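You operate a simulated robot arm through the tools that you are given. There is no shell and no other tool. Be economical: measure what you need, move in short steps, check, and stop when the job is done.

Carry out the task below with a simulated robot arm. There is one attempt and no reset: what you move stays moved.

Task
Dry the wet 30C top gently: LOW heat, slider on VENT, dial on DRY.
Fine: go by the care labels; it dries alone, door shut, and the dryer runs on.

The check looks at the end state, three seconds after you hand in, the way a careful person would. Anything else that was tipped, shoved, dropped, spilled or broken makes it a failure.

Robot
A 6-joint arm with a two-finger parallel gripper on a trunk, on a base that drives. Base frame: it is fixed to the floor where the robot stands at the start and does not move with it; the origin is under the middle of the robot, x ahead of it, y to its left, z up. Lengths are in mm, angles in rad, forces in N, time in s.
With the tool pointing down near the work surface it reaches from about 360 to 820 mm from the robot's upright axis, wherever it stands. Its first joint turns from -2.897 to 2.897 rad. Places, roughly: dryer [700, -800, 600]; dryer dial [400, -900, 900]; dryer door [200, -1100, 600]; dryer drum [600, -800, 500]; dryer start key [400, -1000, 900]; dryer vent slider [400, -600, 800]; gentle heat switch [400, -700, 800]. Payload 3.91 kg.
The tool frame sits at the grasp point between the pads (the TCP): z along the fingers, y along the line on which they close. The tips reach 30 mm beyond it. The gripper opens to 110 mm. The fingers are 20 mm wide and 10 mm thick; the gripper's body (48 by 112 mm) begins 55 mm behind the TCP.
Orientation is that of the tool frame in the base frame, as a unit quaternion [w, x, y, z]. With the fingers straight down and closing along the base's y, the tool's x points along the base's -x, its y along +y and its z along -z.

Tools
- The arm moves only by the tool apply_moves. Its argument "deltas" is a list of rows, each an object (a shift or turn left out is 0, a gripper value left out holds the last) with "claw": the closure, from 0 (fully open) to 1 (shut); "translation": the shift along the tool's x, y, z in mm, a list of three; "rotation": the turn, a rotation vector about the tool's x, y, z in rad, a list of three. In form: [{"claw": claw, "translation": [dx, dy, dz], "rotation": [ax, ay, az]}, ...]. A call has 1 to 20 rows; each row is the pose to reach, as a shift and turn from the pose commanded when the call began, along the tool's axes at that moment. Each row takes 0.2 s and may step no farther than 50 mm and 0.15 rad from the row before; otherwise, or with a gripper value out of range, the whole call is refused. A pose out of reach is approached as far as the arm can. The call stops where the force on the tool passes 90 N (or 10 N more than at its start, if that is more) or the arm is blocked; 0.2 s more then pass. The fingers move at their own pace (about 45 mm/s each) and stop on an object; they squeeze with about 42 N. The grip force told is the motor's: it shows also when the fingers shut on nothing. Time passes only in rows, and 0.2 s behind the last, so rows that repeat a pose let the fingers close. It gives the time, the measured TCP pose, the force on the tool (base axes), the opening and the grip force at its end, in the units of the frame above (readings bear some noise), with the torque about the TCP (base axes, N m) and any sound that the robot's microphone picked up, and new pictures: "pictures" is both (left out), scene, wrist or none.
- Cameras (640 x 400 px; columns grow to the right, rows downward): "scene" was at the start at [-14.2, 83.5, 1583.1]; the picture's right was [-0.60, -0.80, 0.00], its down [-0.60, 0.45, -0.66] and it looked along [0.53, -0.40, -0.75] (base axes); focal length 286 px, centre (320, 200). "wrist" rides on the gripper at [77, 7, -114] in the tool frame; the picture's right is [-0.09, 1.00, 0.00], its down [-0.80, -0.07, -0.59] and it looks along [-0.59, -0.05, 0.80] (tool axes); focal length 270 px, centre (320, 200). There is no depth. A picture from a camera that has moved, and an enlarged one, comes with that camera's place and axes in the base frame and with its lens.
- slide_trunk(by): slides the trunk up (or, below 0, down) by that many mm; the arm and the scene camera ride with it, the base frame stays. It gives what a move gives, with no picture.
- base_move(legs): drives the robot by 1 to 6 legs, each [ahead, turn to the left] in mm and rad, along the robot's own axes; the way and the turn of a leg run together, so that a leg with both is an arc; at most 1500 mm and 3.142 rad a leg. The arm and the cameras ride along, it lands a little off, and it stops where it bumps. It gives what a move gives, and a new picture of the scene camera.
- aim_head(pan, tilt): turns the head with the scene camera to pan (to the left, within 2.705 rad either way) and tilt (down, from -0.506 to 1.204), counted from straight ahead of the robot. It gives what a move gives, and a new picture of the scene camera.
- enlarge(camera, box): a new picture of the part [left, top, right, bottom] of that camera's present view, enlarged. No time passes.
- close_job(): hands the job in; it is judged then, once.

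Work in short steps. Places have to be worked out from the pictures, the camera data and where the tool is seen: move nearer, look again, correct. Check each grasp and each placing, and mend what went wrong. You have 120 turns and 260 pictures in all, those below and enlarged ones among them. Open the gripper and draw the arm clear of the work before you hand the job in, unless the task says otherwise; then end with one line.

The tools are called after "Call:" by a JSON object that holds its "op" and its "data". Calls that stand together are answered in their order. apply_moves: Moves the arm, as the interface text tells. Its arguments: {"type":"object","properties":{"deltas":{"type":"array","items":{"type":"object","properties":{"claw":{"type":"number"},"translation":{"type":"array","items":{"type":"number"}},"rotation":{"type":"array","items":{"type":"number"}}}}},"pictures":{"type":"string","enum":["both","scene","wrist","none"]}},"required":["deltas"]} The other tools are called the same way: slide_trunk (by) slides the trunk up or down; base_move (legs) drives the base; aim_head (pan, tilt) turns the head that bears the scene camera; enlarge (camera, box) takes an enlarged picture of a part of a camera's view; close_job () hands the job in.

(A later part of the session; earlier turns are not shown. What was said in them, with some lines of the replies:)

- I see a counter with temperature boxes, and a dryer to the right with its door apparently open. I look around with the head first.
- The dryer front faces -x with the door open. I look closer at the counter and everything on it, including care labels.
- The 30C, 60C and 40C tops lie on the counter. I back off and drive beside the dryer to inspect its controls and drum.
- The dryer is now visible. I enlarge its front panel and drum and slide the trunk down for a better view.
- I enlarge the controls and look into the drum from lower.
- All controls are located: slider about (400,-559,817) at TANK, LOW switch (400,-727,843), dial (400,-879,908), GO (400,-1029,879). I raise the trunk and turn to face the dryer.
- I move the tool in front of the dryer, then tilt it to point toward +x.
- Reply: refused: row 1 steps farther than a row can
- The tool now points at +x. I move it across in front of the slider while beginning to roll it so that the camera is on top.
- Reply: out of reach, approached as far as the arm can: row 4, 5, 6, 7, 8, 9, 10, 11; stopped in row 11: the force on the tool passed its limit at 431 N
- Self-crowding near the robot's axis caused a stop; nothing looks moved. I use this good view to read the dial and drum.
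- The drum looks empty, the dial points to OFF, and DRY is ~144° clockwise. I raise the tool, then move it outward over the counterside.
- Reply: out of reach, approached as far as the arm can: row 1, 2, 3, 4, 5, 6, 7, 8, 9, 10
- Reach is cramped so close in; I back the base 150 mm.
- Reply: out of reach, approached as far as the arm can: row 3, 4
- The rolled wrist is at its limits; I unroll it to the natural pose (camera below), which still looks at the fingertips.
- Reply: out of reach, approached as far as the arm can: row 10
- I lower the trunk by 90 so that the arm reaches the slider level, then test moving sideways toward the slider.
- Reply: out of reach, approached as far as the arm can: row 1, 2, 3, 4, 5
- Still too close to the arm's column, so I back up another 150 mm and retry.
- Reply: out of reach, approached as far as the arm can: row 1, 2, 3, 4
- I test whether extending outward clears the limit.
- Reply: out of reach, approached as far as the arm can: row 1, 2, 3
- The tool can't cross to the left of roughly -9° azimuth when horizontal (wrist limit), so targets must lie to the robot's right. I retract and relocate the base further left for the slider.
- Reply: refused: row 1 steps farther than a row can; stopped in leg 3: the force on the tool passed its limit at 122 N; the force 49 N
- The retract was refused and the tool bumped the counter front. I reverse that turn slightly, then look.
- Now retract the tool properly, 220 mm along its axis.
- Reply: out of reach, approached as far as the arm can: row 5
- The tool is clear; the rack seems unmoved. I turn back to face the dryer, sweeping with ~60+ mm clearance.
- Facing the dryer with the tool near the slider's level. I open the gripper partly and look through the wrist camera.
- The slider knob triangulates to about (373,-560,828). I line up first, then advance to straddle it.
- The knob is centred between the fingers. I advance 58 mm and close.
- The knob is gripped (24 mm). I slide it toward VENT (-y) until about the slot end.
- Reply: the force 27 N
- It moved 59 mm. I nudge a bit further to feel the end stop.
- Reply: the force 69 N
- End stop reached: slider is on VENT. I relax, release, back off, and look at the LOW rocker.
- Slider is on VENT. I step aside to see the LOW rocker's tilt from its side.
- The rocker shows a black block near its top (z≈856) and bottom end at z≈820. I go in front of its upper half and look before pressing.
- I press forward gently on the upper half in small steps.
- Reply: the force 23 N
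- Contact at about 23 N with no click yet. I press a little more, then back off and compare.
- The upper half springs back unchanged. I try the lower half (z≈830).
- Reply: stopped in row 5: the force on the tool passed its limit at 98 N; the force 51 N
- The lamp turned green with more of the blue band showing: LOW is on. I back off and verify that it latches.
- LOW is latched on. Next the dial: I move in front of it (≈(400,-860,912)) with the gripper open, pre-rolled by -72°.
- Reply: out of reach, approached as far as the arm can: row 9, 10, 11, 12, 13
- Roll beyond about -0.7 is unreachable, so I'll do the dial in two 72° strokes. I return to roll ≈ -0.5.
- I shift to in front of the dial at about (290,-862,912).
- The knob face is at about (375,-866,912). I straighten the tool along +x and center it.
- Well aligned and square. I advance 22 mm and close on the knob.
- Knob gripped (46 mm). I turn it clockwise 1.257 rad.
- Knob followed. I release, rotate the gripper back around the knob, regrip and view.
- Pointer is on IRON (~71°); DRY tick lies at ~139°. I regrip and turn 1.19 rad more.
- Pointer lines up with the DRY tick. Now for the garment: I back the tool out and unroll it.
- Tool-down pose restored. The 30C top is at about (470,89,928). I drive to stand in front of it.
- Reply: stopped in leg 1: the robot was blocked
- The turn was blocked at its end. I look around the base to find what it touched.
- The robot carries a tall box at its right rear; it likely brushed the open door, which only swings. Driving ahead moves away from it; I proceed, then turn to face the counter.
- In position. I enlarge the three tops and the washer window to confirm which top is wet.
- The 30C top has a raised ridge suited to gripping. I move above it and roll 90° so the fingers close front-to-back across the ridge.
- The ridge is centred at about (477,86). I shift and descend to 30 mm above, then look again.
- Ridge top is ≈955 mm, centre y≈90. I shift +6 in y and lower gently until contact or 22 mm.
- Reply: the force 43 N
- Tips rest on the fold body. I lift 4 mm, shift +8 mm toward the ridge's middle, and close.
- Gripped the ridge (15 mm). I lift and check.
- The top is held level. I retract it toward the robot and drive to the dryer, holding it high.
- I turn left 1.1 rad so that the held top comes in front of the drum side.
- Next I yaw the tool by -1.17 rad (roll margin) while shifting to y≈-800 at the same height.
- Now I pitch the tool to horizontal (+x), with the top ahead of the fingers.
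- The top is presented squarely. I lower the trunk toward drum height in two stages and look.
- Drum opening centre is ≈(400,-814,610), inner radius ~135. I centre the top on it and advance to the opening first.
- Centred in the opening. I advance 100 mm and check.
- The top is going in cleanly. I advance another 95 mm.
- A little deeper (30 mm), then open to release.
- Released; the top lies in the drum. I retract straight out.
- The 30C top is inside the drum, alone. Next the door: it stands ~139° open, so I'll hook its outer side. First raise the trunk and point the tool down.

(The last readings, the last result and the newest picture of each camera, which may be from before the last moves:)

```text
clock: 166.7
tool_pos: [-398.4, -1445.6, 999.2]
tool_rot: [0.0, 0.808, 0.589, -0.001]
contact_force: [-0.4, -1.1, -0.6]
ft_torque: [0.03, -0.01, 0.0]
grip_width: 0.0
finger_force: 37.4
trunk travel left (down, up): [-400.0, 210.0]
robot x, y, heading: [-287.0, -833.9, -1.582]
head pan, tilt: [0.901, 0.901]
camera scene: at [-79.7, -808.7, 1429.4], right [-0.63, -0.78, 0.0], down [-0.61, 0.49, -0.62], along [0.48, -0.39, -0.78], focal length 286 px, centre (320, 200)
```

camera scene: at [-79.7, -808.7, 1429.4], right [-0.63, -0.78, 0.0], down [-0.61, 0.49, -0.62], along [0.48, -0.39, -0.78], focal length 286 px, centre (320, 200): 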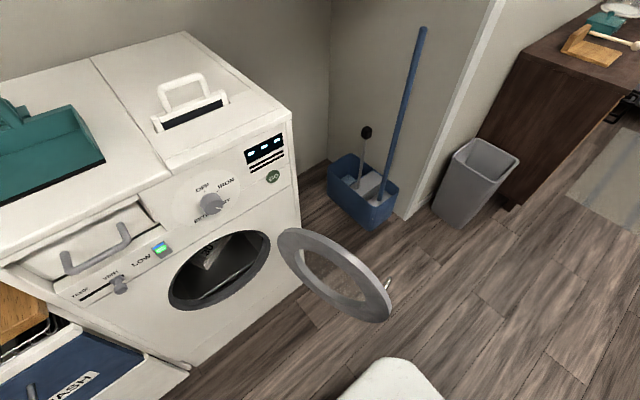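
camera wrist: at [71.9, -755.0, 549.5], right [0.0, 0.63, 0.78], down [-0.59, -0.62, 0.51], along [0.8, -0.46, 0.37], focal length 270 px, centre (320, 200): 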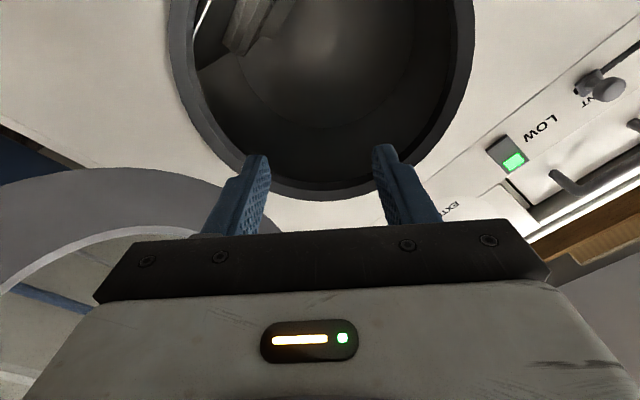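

From above, the door ring (Ø≈400) is hinged near (390,-1010), open ~112°. I bring the closed fingertips, pointing down, above its outer side at about (134,-1178).

Call:
{"op": "apply_moves", "data": {"deltas": [{"translation": [32.2, 32.6, 0]}, {"translation": [64.3, 65.2, 0]}, {"translation": [96.5, 97.8, 0]}, {"translation": [128.6, 130.5, 0]}, {"translation": [160.8, 163, 0]}, {"translation": [193, 195.7, 0]}, {"translation": [225, 228.3, 0]}, {"translation": [257, 261, 0]}, {"translation": [289.4, 293.5, 0]}, {"translation": [321.5, 326, 0]}, {"translation": [353.7, 358.8, 0]}, {"translation": [386, 391.4, 0]}, {"translation": [418, 424, 0]}], "pictures": "both"}}

```text
clock: 169.5
tool_pos: [133.0, -1177.8, 999.3]
tool_rot: [-0.001, 0.808, 0.59, 0.0]
contact_force: [-0.4, 0.0, -0.3]
ft_torque: [-0.04, -0.01, -0.01]
grip_width: 0.0
finger_force: 37.2
trunk travel left (down, up): [-400.0, 210.0]
robot x, y, heading: [-284.1, -837.4, -1.579]
head pan, tilt: [0.901, 0.901]
camera scene: at [-79.3, -808.5, 1429.3], right [-0.63, -0.78, 0.0], down [-0.61, 0.49, -0.62], along [0.48, -0.39, -0.78], focal length 286 px, centre (320, 200)
camera wrist: at [164.1, -1106.7, 1113.9], right [0.92, -0.39, 0.0], down [-0.31, -0.74, 0.59], along [-0.23, -0.55, -0.8], focal length 270 px, centre (320, 200)
```

scene: 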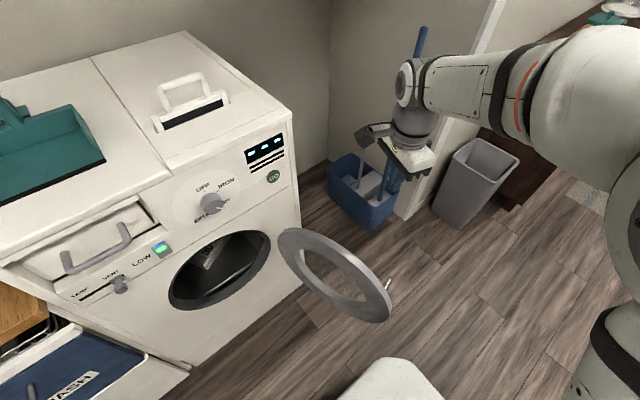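
wrist: 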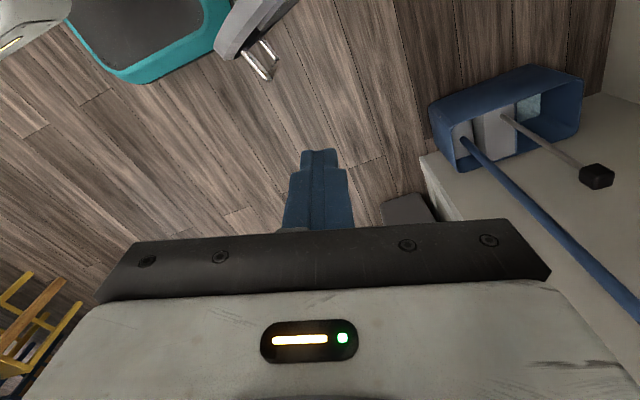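

The door's handle shows outside at the far end as expected. I descend to z=760 on the door's outer side.

Call:
{"op": "apply_moves", "data": {"deltas": [{"translation": [0, 0, 48]}, {"translation": [0, 0, 96]}, {"translation": [0, 0, 144]}, {"translation": [0, 0, 192]}, {"translation": [0, 0, 239]}], "pictures": "both"}}

```text
clock: 170.7
tool_pos: [129.2, -1174.5, 759.0]
tool_rot: [-0.001, 0.808, 0.59, -0.001]
contact_force: [0.1, -0.4, 0.4]
ft_torque: [0.01, 0.01, -0.01]
grip_width: 0.2
finger_force: 37.9
trunk travel left (down, up): [-400.0, 210.0]
robot x, y, heading: [-286.7, -836.6, -1.579]
head pan, tilt: [0.901, 0.901]
camera scene: at [-79.4, -808.8, 1429.4], right [-0.63, -0.78, 0.0], down [-0.61, 0.49, -0.62], along [0.48, -0.39, -0.78], focal length 286 px, centre (320, 200)
camera wrist: at [161.3, -1104.2, 873.2], right [0.92, -0.39, 0.0], down [-0.31, -0.74, 0.59], along [-0.23, -0.55, -0.8], focal length 270 px, centre (320, 200)
```

scene: 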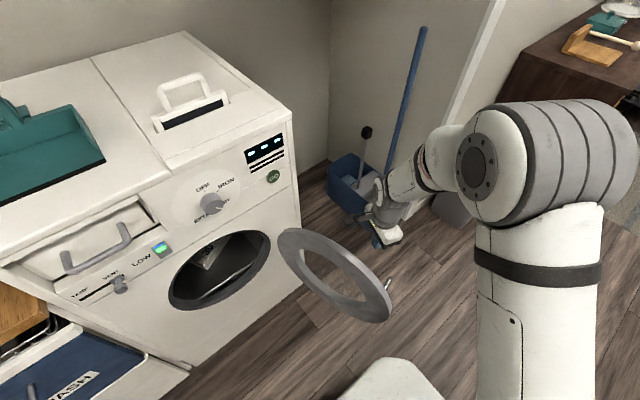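
wrist: 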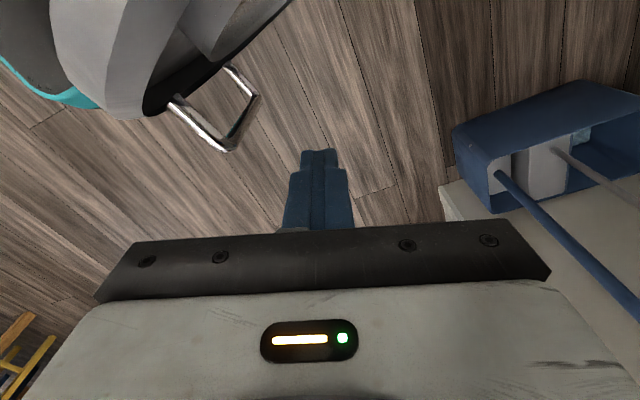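

Positioned outside the door. I sweep the fingertip slowly around the hinge to swing the door, first half of the arc.

Call:
{"op": "apply_moves", "data": {"deltas": [{"translation": [17.5, -17.5, 0]}, {"translation": [35.1, -35.1, 0]}, {"translation": [54.5, -50, 0]}, {"translation": [74, -63.8, 0]}, {"translation": [95.4, -75.5, 0]}, {"translation": [116.9, -85.9, 0]}, {"translation": [139.9, -94.3, 0]}, {"translation": [162.9, -101.2, 0]}], "pictures": "both"}}

```text
clock: 172.5
tool_pos: [85.0, -988.1, 758.3]
tool_rot: [0.0, 0.807, 0.59, -0.001]
contact_force: [-1.0, 0.0, 0.5]
ft_torque: [0.01, 0.02, -0.02]
grip_width: 0.0
finger_force: 37.2
trunk travel left (down, up): [-400.0, 210.0]
robot x, y, heading: [-290.4, -835.3, -1.578]
head pan, tilt: [0.901, 0.901]
camera scene: at [-79.6, -808.3, 1429.3], right [-0.63, -0.78, 0.0], down [-0.61, 0.49, -0.62], along [0.48, -0.39, -0.78], focal length 286 px, centre (320, 200)
camera wrist: at [115.8, -917.8, 873.1], right [0.92, -0.39, 0.0], down [-0.31, -0.74, 0.59], along [-0.23, -0.55, -0.8], focal length 270 px, centre (320, 200)
```

scene: 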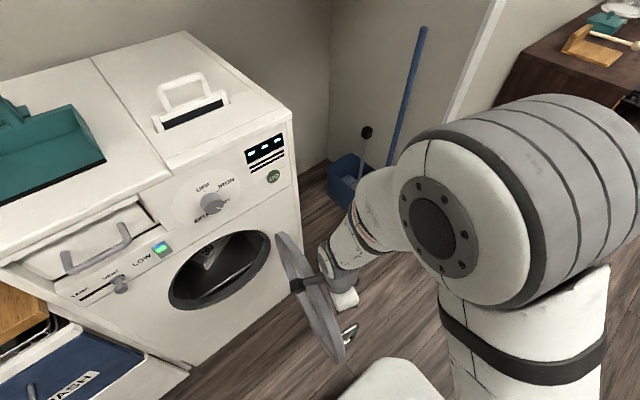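
wrist: 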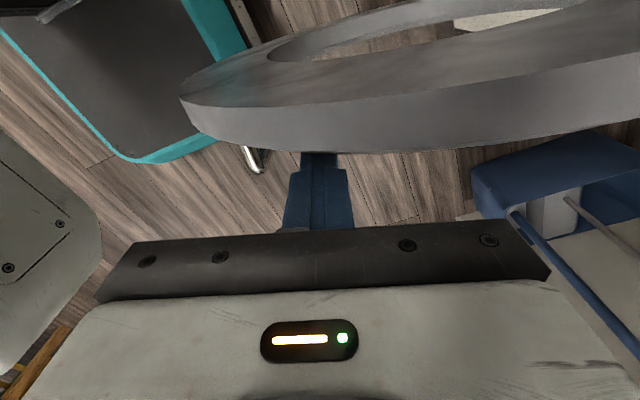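

The door is swinging along. I continue the arc to about 45° from closed.

Call:
{"op": "apply_moves", "data": {"deltas": [{"translation": [23.8, -4, 0]}, {"translation": [47.7, -7.7, 0]}, {"translation": [71.8, -8, 0]}, {"translation": [96, -8, 0]}, {"translation": [120, -4.5, 0]}, {"translation": [143.7, -0.7, 0]}, {"translation": [167, 6.5, 0]}, {"translation": [189.8, 14, 0]}], "pictures": "both"}}

```text
clock: 174.3
tool_pos: [157.4, -812.3, 759.9]
tool_rot: [-0.001, 0.808, 0.59, -0.001]
contact_force: [0.9, 0.4, 0.5]
ft_torque: [-0.04, 0.0, -0.06]
grip_width: 0.0
finger_force: 37.7
trunk travel left (down, up): [-400.0, 210.0]
robot x, y, heading: [-289.4, -838.0, -1.583]
head pan, tilt: [0.901, 0.901]
camera scene: at [-79.5, -808.3, 1429.3], right [-0.63, -0.78, 0.0], down [-0.61, 0.49, -0.62], along [0.48, -0.39, -0.78], focal length 286 px, centre (320, 200)
camera wrist: at [188.7, -741.7, 874.2], right [0.92, -0.39, 0.0], down [-0.31, -0.74, 0.59], along [-0.23, -0.55, -0.8], focal length 270 px, centre (320, 200)
```

scene: 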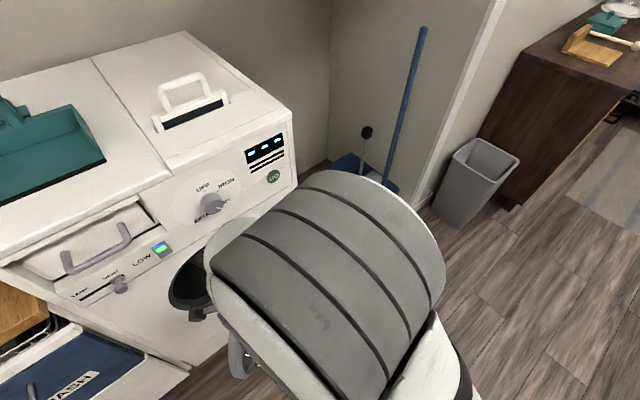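
wrist: 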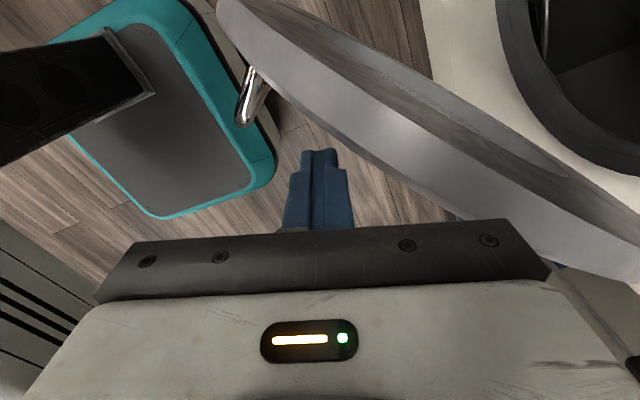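

The door is now ~45° from closed. I raise the trunk to clear, then yaw the tool back to a neutral roll for a horizontal push.

Call:
{"op": "slide_trunk", "data": {"by": 200}}

Call:
{"op": "apply_moves", "data": {"deltas": [{"rotation": [0, 0, -0.147]}, {"rotation": [0, 0, -0.294]}, {"rotation": [0, 0, -0.44]}, {"rotation": [0, 0, -0.587]}, {"rotation": [0, 0, -0.733]}, {"rotation": [0, 0, -0.88]}, {"rotation": [0, 0, -1.026]}, {"rotation": [0, 0, -1.173]}, {"rotation": [0, 0, -1.32]}, {"rotation": [0, 0, -1.466]}, {"rotation": [0, 0, -1.612]}, {"rotation": [0, 0, -1.759]}, {"rotation": [0, 0, -1.9]}], "pictures": "none"}}

Call:
{"op": "apply_moves", "data": {"deltas": [{"rotation": [-0.053, -0.1325, 0]}, {"rotation": [-0.106, -0.265, 0]}, {"rotation": [-0.16, -0.398, 0]}, {"rotation": [-0.213, -0.53, 0]}, {"rotation": [-0.266, -0.663, 0]}, {"rotation": [-0.319, -0.795, 0]}, {"rotation": [-0.372, -0.928, 0]}, {"rotation": [-0.425, -1.06, 0]}, {"rotation": [-0.479, -1.193, 0]}, {"rotation": [-0.532, -1.325, 0]}, {"rotation": [-0.585, -1.458, 0]}], "pictures": "both"}}

```text
clock: 176.5
tool_pos: [157.8, -811.5, 959.0]
tool_rot: [-0.001, 0.808, 0.59, -0.001]
contact_force: [-0.4, -0.6, 0.0]
ft_torque: [0.02, -0.01, 0.01]
grip_width: 0.0
finger_force: 37.6
trunk travel left (down, up): [-600.0, 10.0]
robot x, y, heading: [-290.5, -836.7, -1.584]
head pan, tilt: [0.901, 0.901]
```

```text
clock: 179.3
tool_pos: [158.1, -812.7, 960.1]
tool_rot: [-0.002, -0.012, 1.0, 0.001]
contact_force: [0.2, 0.0, 0.0]
ft_torque: [0.0, -0.01, 0.01]
grip_width: 0.0
finger_force: 37.8
trunk travel left (down, up): [-600.0, 10.0]
robot x, y, heading: [-286.3, -833.8, -1.581]
head pan, tilt: [0.901, 0.901]
```

```text
clock: 181.7
tool_pos: [158.1, -812.7, 960.0]
tool_rot: [0.655, -0.007, 0.706, 0.27]
contact_force: [0.4, -0.8, -0.2]
ft_torque: [0.02, 0.04, -0.03]
grip_width: 0.1
finger_force: 37.7
out of reach, approached as far as the arm can: row 3, 4
trunk travel left (down, up): [-600.0, 10.0]
robot x, y, heading: [-288.2, -835.6, -1.58]
head pan, tilt: [0.901, 0.901]
camera scene: at [-79.2, -808.4, 1629.3], right [-0.63, -0.78, 0.0], down [-0.61, 0.49, -0.62], along [0.48, -0.39, -0.78], focal length 286 px, centre (320, 200)
camera wrist: at [41.2, -825.7, 890.8], right [-0.35, 0.82, 0.45], down [-0.41, -0.57, 0.71], along [0.84, 0.07, 0.53], focal length 270 px, centre (320, 200)
```

scene: 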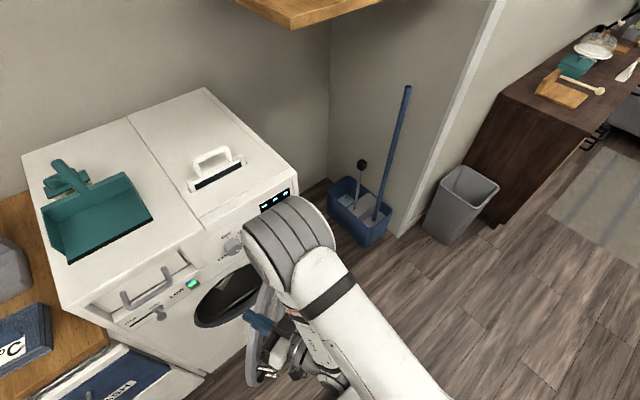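
wrist: 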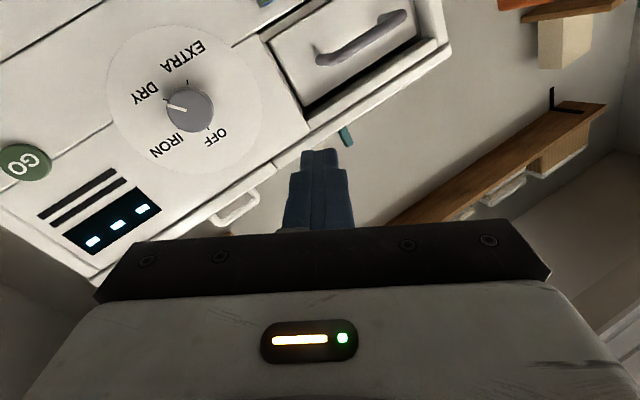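

Tool is horizontal, pointing (0.92,0.39). I retract 80 mm and lower the trunk to bring the tip to z≈690 outside the door.

Call:
{"op": "apply_moves", "data": {"deltas": [{"translation": [0, 0, -40]}, {"translation": [0, 0, -80]}], "pictures": "none"}}

Call:
{"op": "slide_trunk", "data": {"by": -270}}

Call:
{"op": "aim_head", "data": {"pan": 1.3, "tilt": 0.9}}

Call:
{"op": "enlarge", "data": {"camera": "wrist", "box": [0, 0, 640, 400]}}

```text
clock: 182.5
tool_pos: [157.3, -836.1, 974.4]
tool_rot: [0.68, -0.021, 0.682, 0.269]
contact_force: [0.0, 0.4, -0.5]
ft_torque: [-0.03, -0.01, 0.01]
grip_width: 0.0
finger_force: 37.6
out of reach, approached as far as the arm can: row 1, 2
trunk travel left (down, up): [-600.0, 10.0]
robot x, y, heading: [-288.7, -834.8, -1.581]
head pan, tilt: [0.901, 0.901]
stopped in row 2: the arm was blocked; the commanded pose is now the measured one
```

```text
clock: 185.2
tool_pos: [157.5, -836.1, 704.7]
tool_rot: [0.68, -0.021, 0.682, 0.27]
contact_force: [0.0, -0.4, 0.5]
ft_torque: [0.02, 0.0, 0.01]
grip_width: 0.2
finger_force: 37.7
trunk travel left (down, up): [-330.0, 280.0]
robot x, y, heading: [-285.7, -838.6, -1.576]
head pan, tilt: [0.901, 0.901]
```

```text
clock: 186.1
tool_pos: [157.2, -836.0, 703.8]
tool_rot: [0.68, -0.021, 0.682, 0.269]
contact_force: [0.1, -0.7, 0.9]
ft_torque: [0.01, 0.0, 0.01]
grip_width: 0.1
finger_force: 37.4
trunk travel left (down, up): [-330.0, 280.0]
robot x, y, heading: [-291.9, -836.9, -1.582]
head pan, tilt: [1.3, 0.901]
camera scene: at [-65.7, -781.8, 1359.3], right [-0.28, -0.96, 0.0], down [-0.75, 0.22, -0.62], along [0.6, -0.17, -0.78], focal length 286 px, centre (320, 200)
```

scene: 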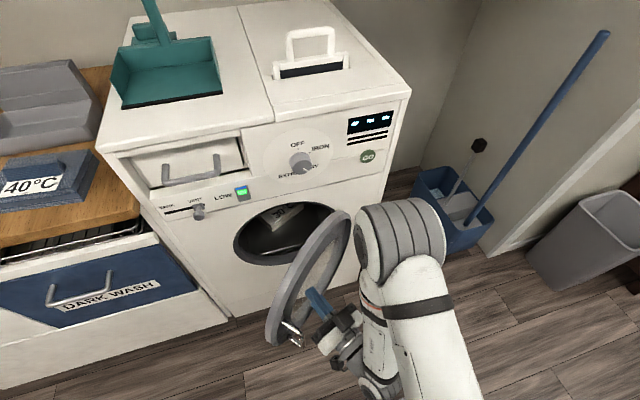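

```text
1.00 times, centred on (320, 200) of wrist (not enlarged: the box is as wide or as high as the picture)
camera zoom: at [45.3, -849.8, 626.3], right [-0.39, 0.82, 0.42], down [-0.46, -0.57, 0.69], along [0.8, 0.07, 0.59], focal length 270 px, centre (320, 200)
```

zoom: 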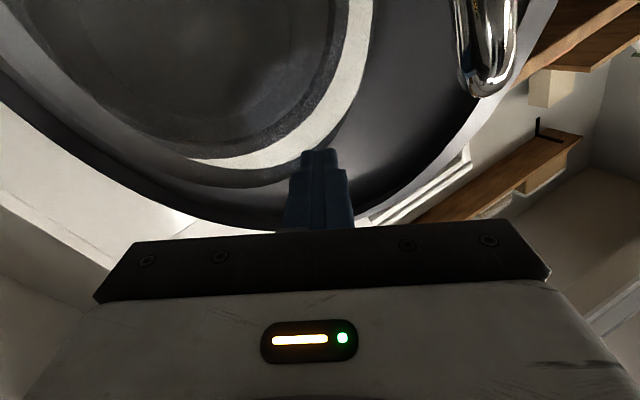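

The fingertip sits right at the door's outer ring band, clear of the handle. I push gently along the closing arc, first half.

Call:
{"op": "apply_moves", "data": {"deltas": [{"translation": [4, 4, 25]}, {"translation": [8, 8, 50]}, {"translation": [12, 12, 75]}, {"translation": [16, 16, 100]}, {"translation": [20, 20, 125]}], "pictures": "both"}}

```text
clock: 187.3
tool_pos: [263.3, -763.1, 700.7]
tool_rot: [0.678, -0.023, 0.682, 0.272]
contact_force: [0.4, 0.3, -0.1]
ft_torque: [0.0, 0.0, -0.02]
grip_width: 0.0
finger_force: 37.7
trunk travel left (down, up): [-330.0, 280.0]
robot x, y, heading: [-291.6, -833.9, -1.579]
head pan, tilt: [1.3, 0.901]
camera scene: at [-65.7, -781.9, 1359.3], right [-0.28, -0.96, 0.0], down [-0.75, 0.22, -0.62], along [0.6, -0.17, -0.78], focal length 286 px, centre (320, 200)
camera wrist: at [150.1, -778.2, 623.0], right [-0.39, 0.82, 0.42], down [-0.45, -0.57, 0.69], along [0.8, 0.08, 0.59], focal length 270 px, centre (320, 200)
```

scene: 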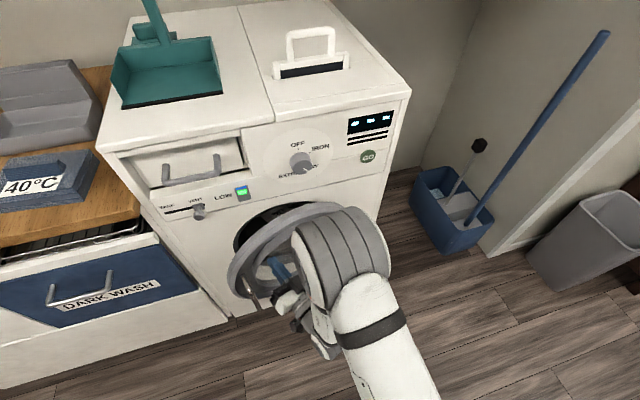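
wrist: 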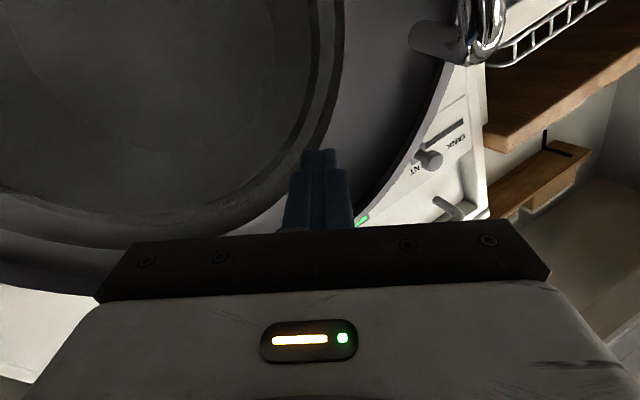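

Door ~25° from closed. I continue pushing in small steps until it meets resistance.

Call:
{"op": "apply_moves", "data": {"deltas": [{"translation": [3, 3, 15]}, {"translation": [6, 6, 30]}, {"translation": [9, 9, 45]}, {"translation": [12, 12, 60]}, {"translation": [14, 14, 72]}, {"translation": [16, 16, 84]}, {"translation": [18, 18, 94]}], "pictures": "both"}}

```text
clock: 188.9
tool_pos: [341.5, -742.2, 697.3]
tool_rot: [0.674, -0.03, 0.683, 0.279]
contact_force: [-71.3, -32.7, 3.4]
ft_torque: [0.25, -0.66, -0.94]
grip_width: 0.0
finger_force: 37.7
out of reach, approached as far as the arm can: row 1, 2, 3, 4, 5, 6, 7
trunk travel left (down, up): [-330.0, 280.0]
robot x, y, heading: [-292.2, -834.6, -1.576]
head pan, tilt: [1.3, 0.901]
camera scene: at [-72.1, -784.9, 1360.7], right [-0.28, -0.96, 0.0], down [-0.75, 0.22, -0.62], along [0.6, -0.17, -0.78], focal length 286 px, centre (320, 200)
camera wrist: at [228.9, -759.2, 619.5], right [-0.41, 0.81, 0.42], down [-0.44, -0.58, 0.69], along [0.8, 0.1, 0.59], focal length 270 px, centre (320, 200)
```

scene: 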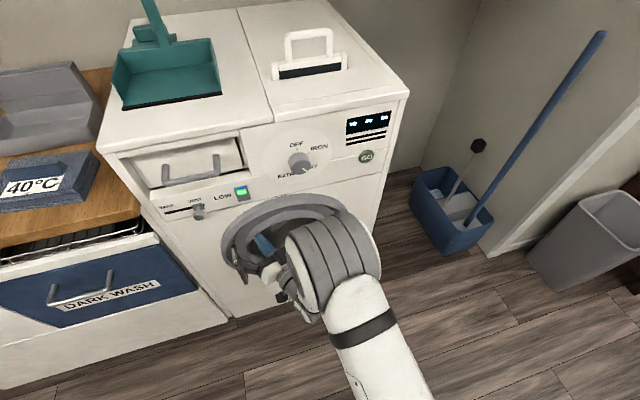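
wrist: 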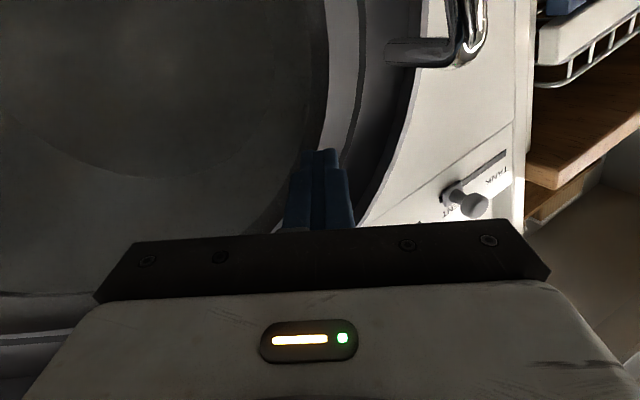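

Strong resistance (71 N): the door seems to be at the frame. I back off and check whether it stays shut.

Call:
{"op": "apply_moves", "data": {"deltas": [{"translation": [0, 0, -25]}, {"translation": [0, 0, -60]}, {"translation": [0, 0, -90]}], "pictures": "both"}}

Call:
{"op": "enlarge", "data": {"camera": "scene", "box": [180, 150, 420, 300]}}

```text
clock: 189.7
tool_pos: [263.4, -770.0, 691.3]
tool_rot: [0.68, -0.021, 0.682, 0.269]
contact_force: [-0.3, -0.1, 0.4]
ft_torque: [-0.01, -0.02, 0.02]
grip_width: 0.1
finger_force: 38.1
out of reach, approached as far as the arm can: row 1
trunk travel left (down, up): [-330.0, 280.0]
robot x, y, heading: [-292.2, -834.3, -1.582]
head pan, tilt: [1.3, 0.901]
camera scene: at [-65.7, -781.6, 1359.3], right [-0.28, -0.96, 0.0], down [-0.75, 0.22, -0.62], along [0.6, -0.17, -0.78], focal length 286 px, centre (320, 200)
camera wrist: at [151.8, -783.9, 613.7], right [-0.38, 0.82, 0.42], down [-0.46, -0.57, 0.69], along [0.8, 0.07, 0.59], focal length 270 px, centre (320, 200)
```

scene: 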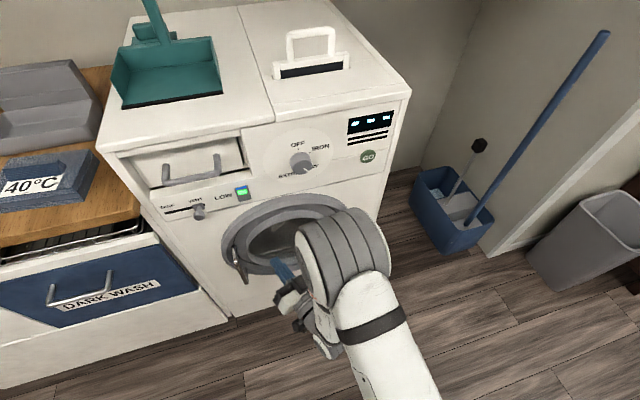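
wrist: 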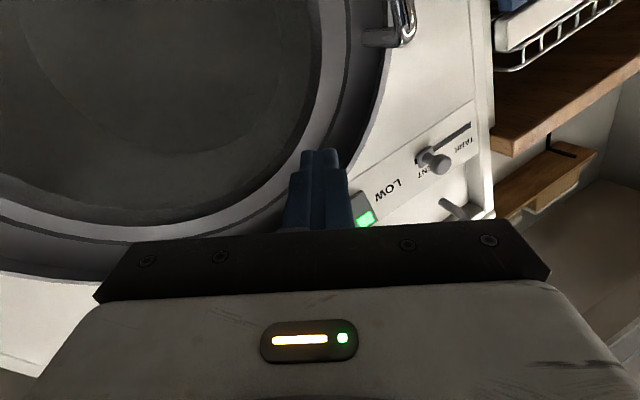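

```text
2.67 times, centred on (300, 225) of scene
camera zoom: at [-65.7, -781.6, 1359.3], right [-0.28, -0.96, 0.0], down [-0.75, 0.22, -0.62], along [0.6, -0.17, -0.78], focal length 762 px, centre (373, 133)
```

zoom: 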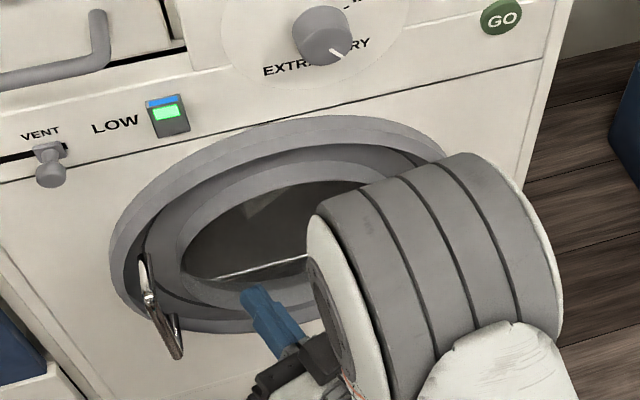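

The door looks flush and stays shut. Next GO: I raise the trunk and move across in front of the key, then square the tool.

Call:
{"op": "slide_trunk", "data": {"by": 192}}

Call:
{"op": "apply_moves", "data": {"deltas": [{"translation": [-14.6, -37.6, -13.8]}, {"translation": [-29.1, -75.2, -27.6]}, {"translation": [-43.7, -112.8, -41.4]}, {"translation": [-58.3, -150.5, -55.1]}, {"translation": [-72.8, -188, -69]}, {"translation": [-87.4, -225.7, -82.7]}, {"translation": [-87.4, -225.7, -82.7], "rotation": [0.104, 0, -0.089]}, {"translation": [-87.4, -225.7, -82.7], "rotation": [0.208, 0, -0.177]}, {"translation": [-87.4, -225.7, -82.7], "rotation": [0.311, 0, -0.266]}, {"translation": [-87.4, -225.7, -82.7], "rotation": [0.415, 0, -0.354]}], "pictures": "both"}}

```text
clock: 191.8
tool_pos: [264.0, -770.3, 883.0]
tool_rot: [0.68, -0.02, 0.682, 0.269]
contact_force: [0.3, -0.2, 0.6]
ft_torque: [0.01, 0.02, 0.01]
grip_width: 0.1
finger_force: 37.6
trunk travel left (down, up): [-522.0, 88.0]
robot x, y, heading: [-289.1, -832.3, -1.58]
head pan, tilt: [1.3, 0.901]
```

```text
clock: 194.0
tool_pos: [326.2, -1045.3, 903.2]
tool_rot: [0.701, 0.027, 0.712, 0.038]
contact_force: [1.6, -0.1, -0.3]
ft_torque: [-0.01, 0.02, 0.0]
grip_width: 0.0
finger_force: 37.0
out of reach, approached as far as the arm can: row 9, 10
trunk travel left (down, up): [-522.0, 88.0]
robot x, y, heading: [-288.1, -835.9, -1.584]
head pan, tilt: [1.3, 0.901]
camera scene: at [-65.5, -780.5, 1551.2], right [-0.27, -0.96, 0.0], down [-0.75, 0.21, -0.62], along [0.6, -0.17, -0.78], focal length 286 px, centre (320, 200)
camera wrist: at [211.4, -1033.5, 829.4], right [-0.02, 0.98, 0.18], down [-0.58, -0.16, 0.8], along [0.81, -0.09, 0.57], focal length 270 px, centre (320, 200)
```

scene: 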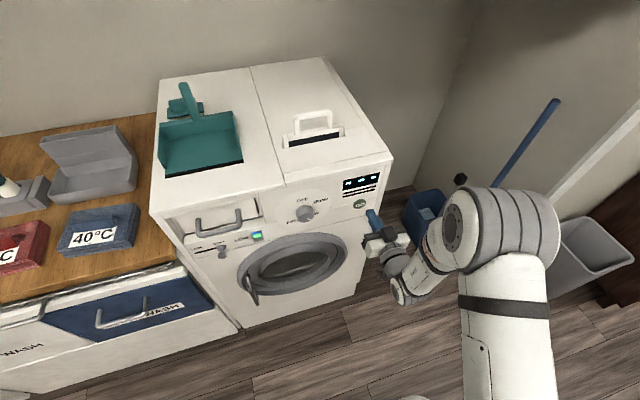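
wrist: 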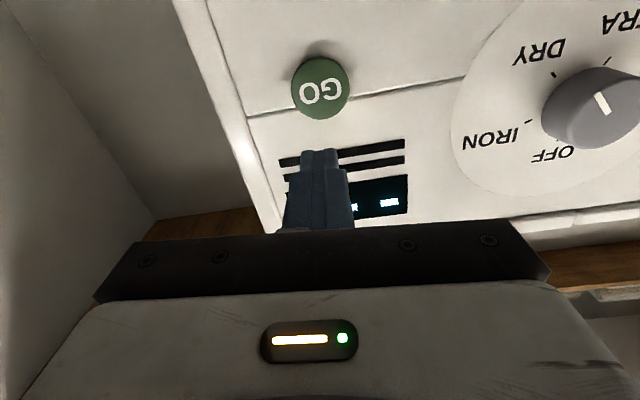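

GO lies at about (388,-1036,871). I align below-left accordingly and verify.

Call:
{"op": "apply_moves", "data": {"deltas": [{"translation": [16, 3, -5]}, {"translation": [31.7, 6, -5]}], "pictures": "wrist"}}

```text
clock: 194.6
tool_pos: [325.8, -1039.8, 875.8]
tool_rot: [0.7, 0.031, 0.712, 0.046]
contact_force: [0.7, 0.0, 0.5]
ft_torque: [0.03, 0.0, 0.01]
grip_width: 0.0
finger_force: 37.6
out of reach, approached as far as the arm can: row 2
trunk travel left (down, up): [-522.0, 88.0]
robot x, y, heading: [-287.1, -838.1, -1.584]
head pan, tilt: [1.3, 0.901]
camera wrist: at [211.1, -1027.8, 801.5], right [-0.02, 0.98, 0.19], down [-0.58, -0.17, 0.8], along [0.82, -0.1, 0.57], focal length 270 px, centre (320, 200)
```

wrist: 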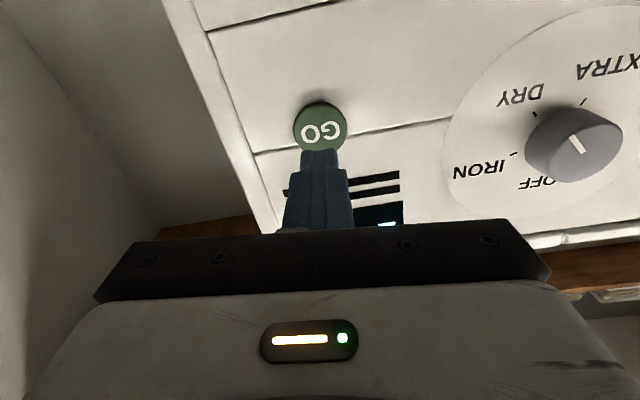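

GO is ~9 mm lower than the tip; I lower, yaw slightly left for reach margin, and press in small steps.

Call:
{"op": "apply_moves", "data": {"deltas": [{"translation": [10, -1, 0], "rotation": [-0.1, 0, 0]}, {"translation": [10, -1, 10], "rotation": [-0.1, 0, 0]}, {"translation": [10, -1, 18], "rotation": [-0.1, 0, 0]}], "pictures": "wrist"}}

```text
clock: 195.4
tool_pos: [344.1, -1039.4, 865.2]
tool_rot: [0.701, -0.009, 0.709, 0.076]
contact_force: [-0.1, 1.0, 0.4]
ft_torque: [0.02, 0.02, -0.01]
grip_width: 0.0
finger_force: 37.8
trunk travel left (down, up): [-522.0, 88.0]
robot x, y, heading: [-287.6, -837.0, -1.583]
head pan, tilt: [1.3, 0.901]
camera wrist: at [229.4, -1039.5, 789.5], right [-0.12, 0.98, 0.18], down [-0.57, -0.22, 0.79], along [0.81, -0.01, 0.58], focal length 270 px, centre (320, 200)
```

wrist: 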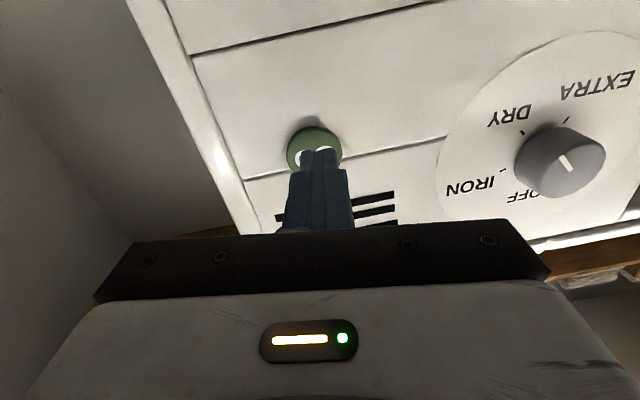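

Aligned on GO. I press.

Call:
{"op": "apply_moves", "data": {"deltas": [{"translation": [2, -1, 6]}, {"translation": [2, -1, 11]}, {"translation": [2, -1, 15]}, {"translation": [2, -1, 19]}, {"translation": [2, -1, 22]}], "pictures": "wrist"}}

Call:
{"op": "enlarge", "data": {"camera": "scene", "box": [220, 150, 412, 270]}}

```text
clock: 196.6
tool_pos: [364.7, -1038.1, 864.1]
tool_rot: [0.701, -0.008, 0.709, 0.074]
contact_force: [0.0, 0.5, 0.3]
ft_torque: [0.02, 0.01, 0.01]
grip_width: 0.1
finger_force: 37.2
trunk travel left (down, up): [-522.0, 88.0]
robot x, y, heading: [-287.4, -834.9, -1.582]
head pan, tilt: [1.3, 0.901]
camera wrist: at [250.1, -1037.8, 787.9], right [-0.12, 0.98, 0.18], down [-0.57, -0.22, 0.79], along [0.81, -0.01, 0.58], focal length 270 px, centre (320, 200)
```

wrist: 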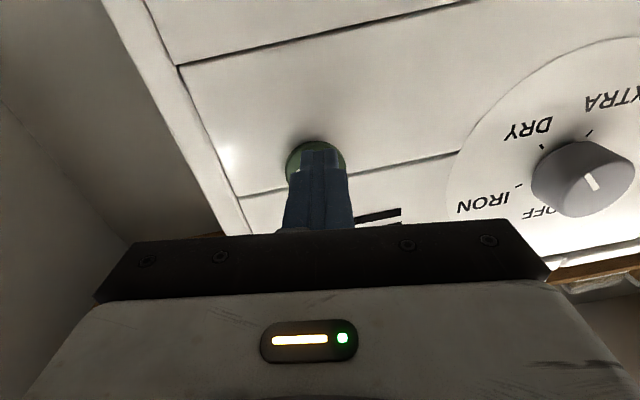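

```text
3.33 times, centred on (316, 210) of scene
camera zoom: at [-65.7, -781.9, 1551.3], right [-0.28, -0.96, 0.0], down [-0.75, 0.22, -0.62], along [0.6, -0.17, -0.78], focal length 952 px, centre (333, 167)
```

zoom: 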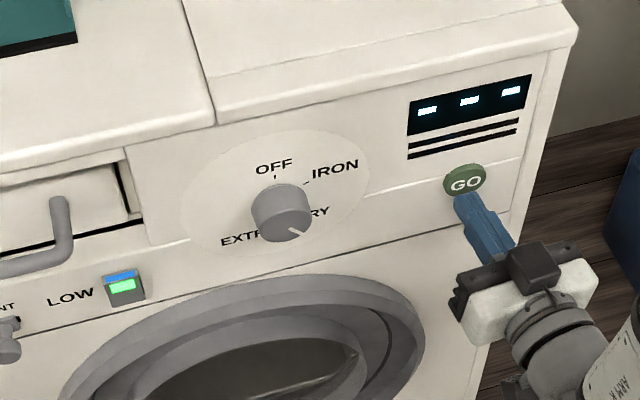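

No contact yet; I advance further in small steps.

Call:
{"op": "apply_moves", "data": {"deltas": [{"translation": [-3, 0, 4]}, {"translation": [-3, 0, 8]}, {"translation": [-3, 0, 11]}, {"translation": [-3, 0, 14]}], "pictures": "wrist"}}

Call:
{"op": "enlarge", "data": {"camera": "scene", "box": [220, 150, 412, 270]}}

```text
clock: 197.6
tool_pos: [374.4, -1036.1, 866.2]
tool_rot: [0.701, -0.007, 0.709, 0.076]
contact_force: [-32.7, -4.0, -1.5]
ft_torque: [0.02, -0.2, -0.26]
grip_width: 0.1
finger_force: 37.7
trunk travel left (down, up): [-522.0, 88.0]
robot x, y, heading: [-287.7, -835.1, -1.58]
head pan, tilt: [1.3, 0.901]
heard: click
camera wrist: at [260.6, -1036.4, 791.0], right [-0.11, 0.98, 0.18], down [-0.57, -0.22, 0.79], along [0.81, -0.01, 0.58], focal length 270 px, centre (320, 200)
```

wrist: 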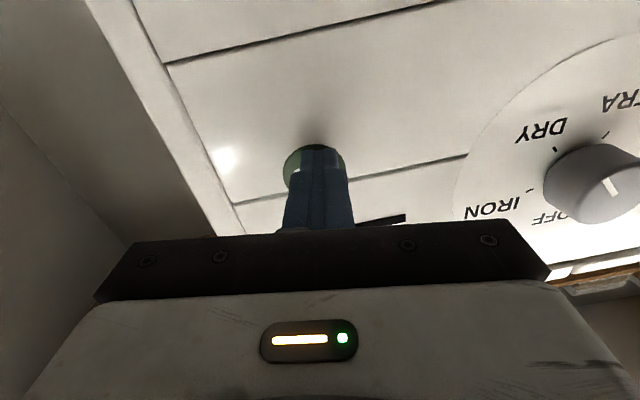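

```text
3.33 times, centred on (316, 210) of scene
camera zoom: at [-69.6, -782.3, 1551.9], right [-0.28, -0.96, 0.0], down [-0.75, 0.22, -0.62], along [0.6, -0.17, -0.78], focal length 952 px, centre (333, 167)
```

zoom: 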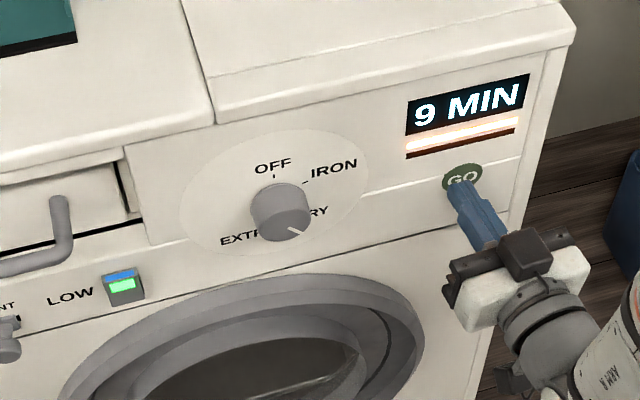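

Click heard; the display shows "9 MIN" and a running light. I back the tool straight off.

Call:
{"op": "apply_moves", "data": {"deltas": [{"translation": [0, 0, -30]}, {"translation": [0, 0, -70]}, {"translation": [0, 0, -110]}, {"translation": [0, 0, -120], "claw": 0}, {"translation": [0, 0, -120]}, {"translation": [0, 0, -120]}, {"translation": [0, 0, -120]}], "pictures": "both"}}

Call:
{"op": "enlarge", "data": {"camera": "scene", "box": [180, 150, 420, 320]}}

```text
clock: 199.2
tool_pos: [284.6, -1064.5, 879.0]
tool_rot: [0.699, -0.002, 0.71, 0.086]
contact_force: [0.9, 0.3, 0.4]
ft_torque: [0.0, 0.01, 0.02]
grip_width: 86.7
finger_force: 0.1
out of reach, approached as far as the arm can: row 3, 4, 5, 6, 7
trunk travel left (down, up): [-522.0, 88.0]
robot x, y, heading: [-288.0, -833.5, -1.575]
head pan, tilt: [1.3, 0.901]
camera scene: at [-65.8, -782.0, 1551.3], right [-0.28, -0.96, 0.0], down [-0.75, 0.22, -0.62], along [0.6, -0.17, -0.78], focal length 286 px, centre (320, 200)
camera wrist: at [168.6, -1062.6, 803.3], right [-0.12, 0.97, 0.21], down [-0.56, -0.24, 0.79], along [0.82, -0.02, 0.58], focal length 270 px, centre (320, 200)
```

scene: 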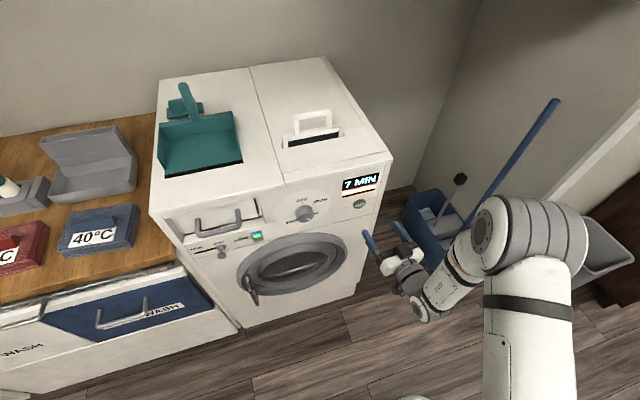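
wrist: 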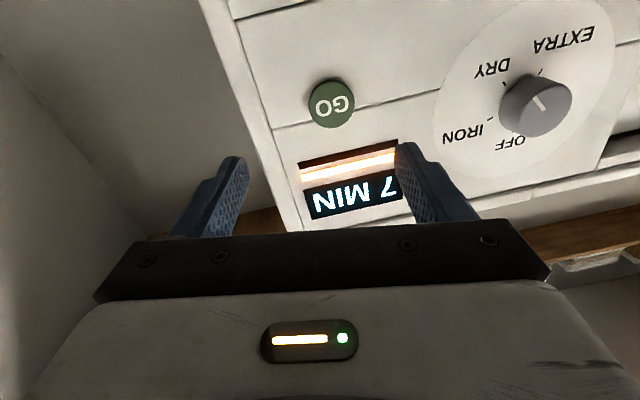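

```text
2.35 times, centred on (300, 235) of scene
camera zoom: at [-65.8, -782.0, 1551.3], right [-0.28, -0.96, 0.0], down [-0.75, 0.22, -0.62], along [0.6, -0.17, -0.78], focal length 672 px, centre (367, 118)
```

zoom: 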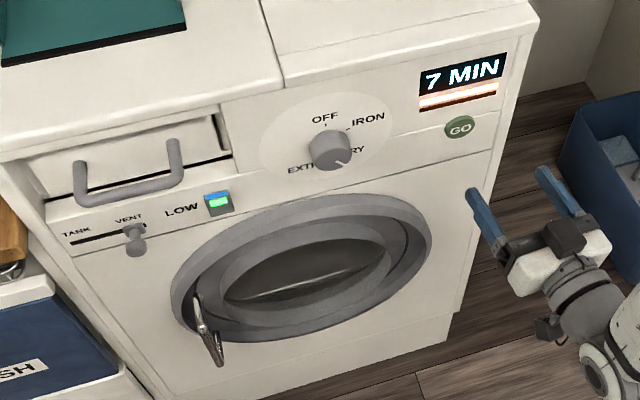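

All settings hold: slider on VENT, LOW lit, dial on DRY, door shut, display at 7 MIN. The gripper is open and clear of the dryer, so I hand in.

Call:
{"op": "close_job", "data": {}}

```text
The job is handed in.
```

The 30°C top is alone in the dryer with the door shut, and the dryer is running on LOW heat, slider on VENT, dial on DRY; along the way the gripper bumped the counter front and the base brushed something, probably the open dryer door, but I saw nothing moved or damaged.
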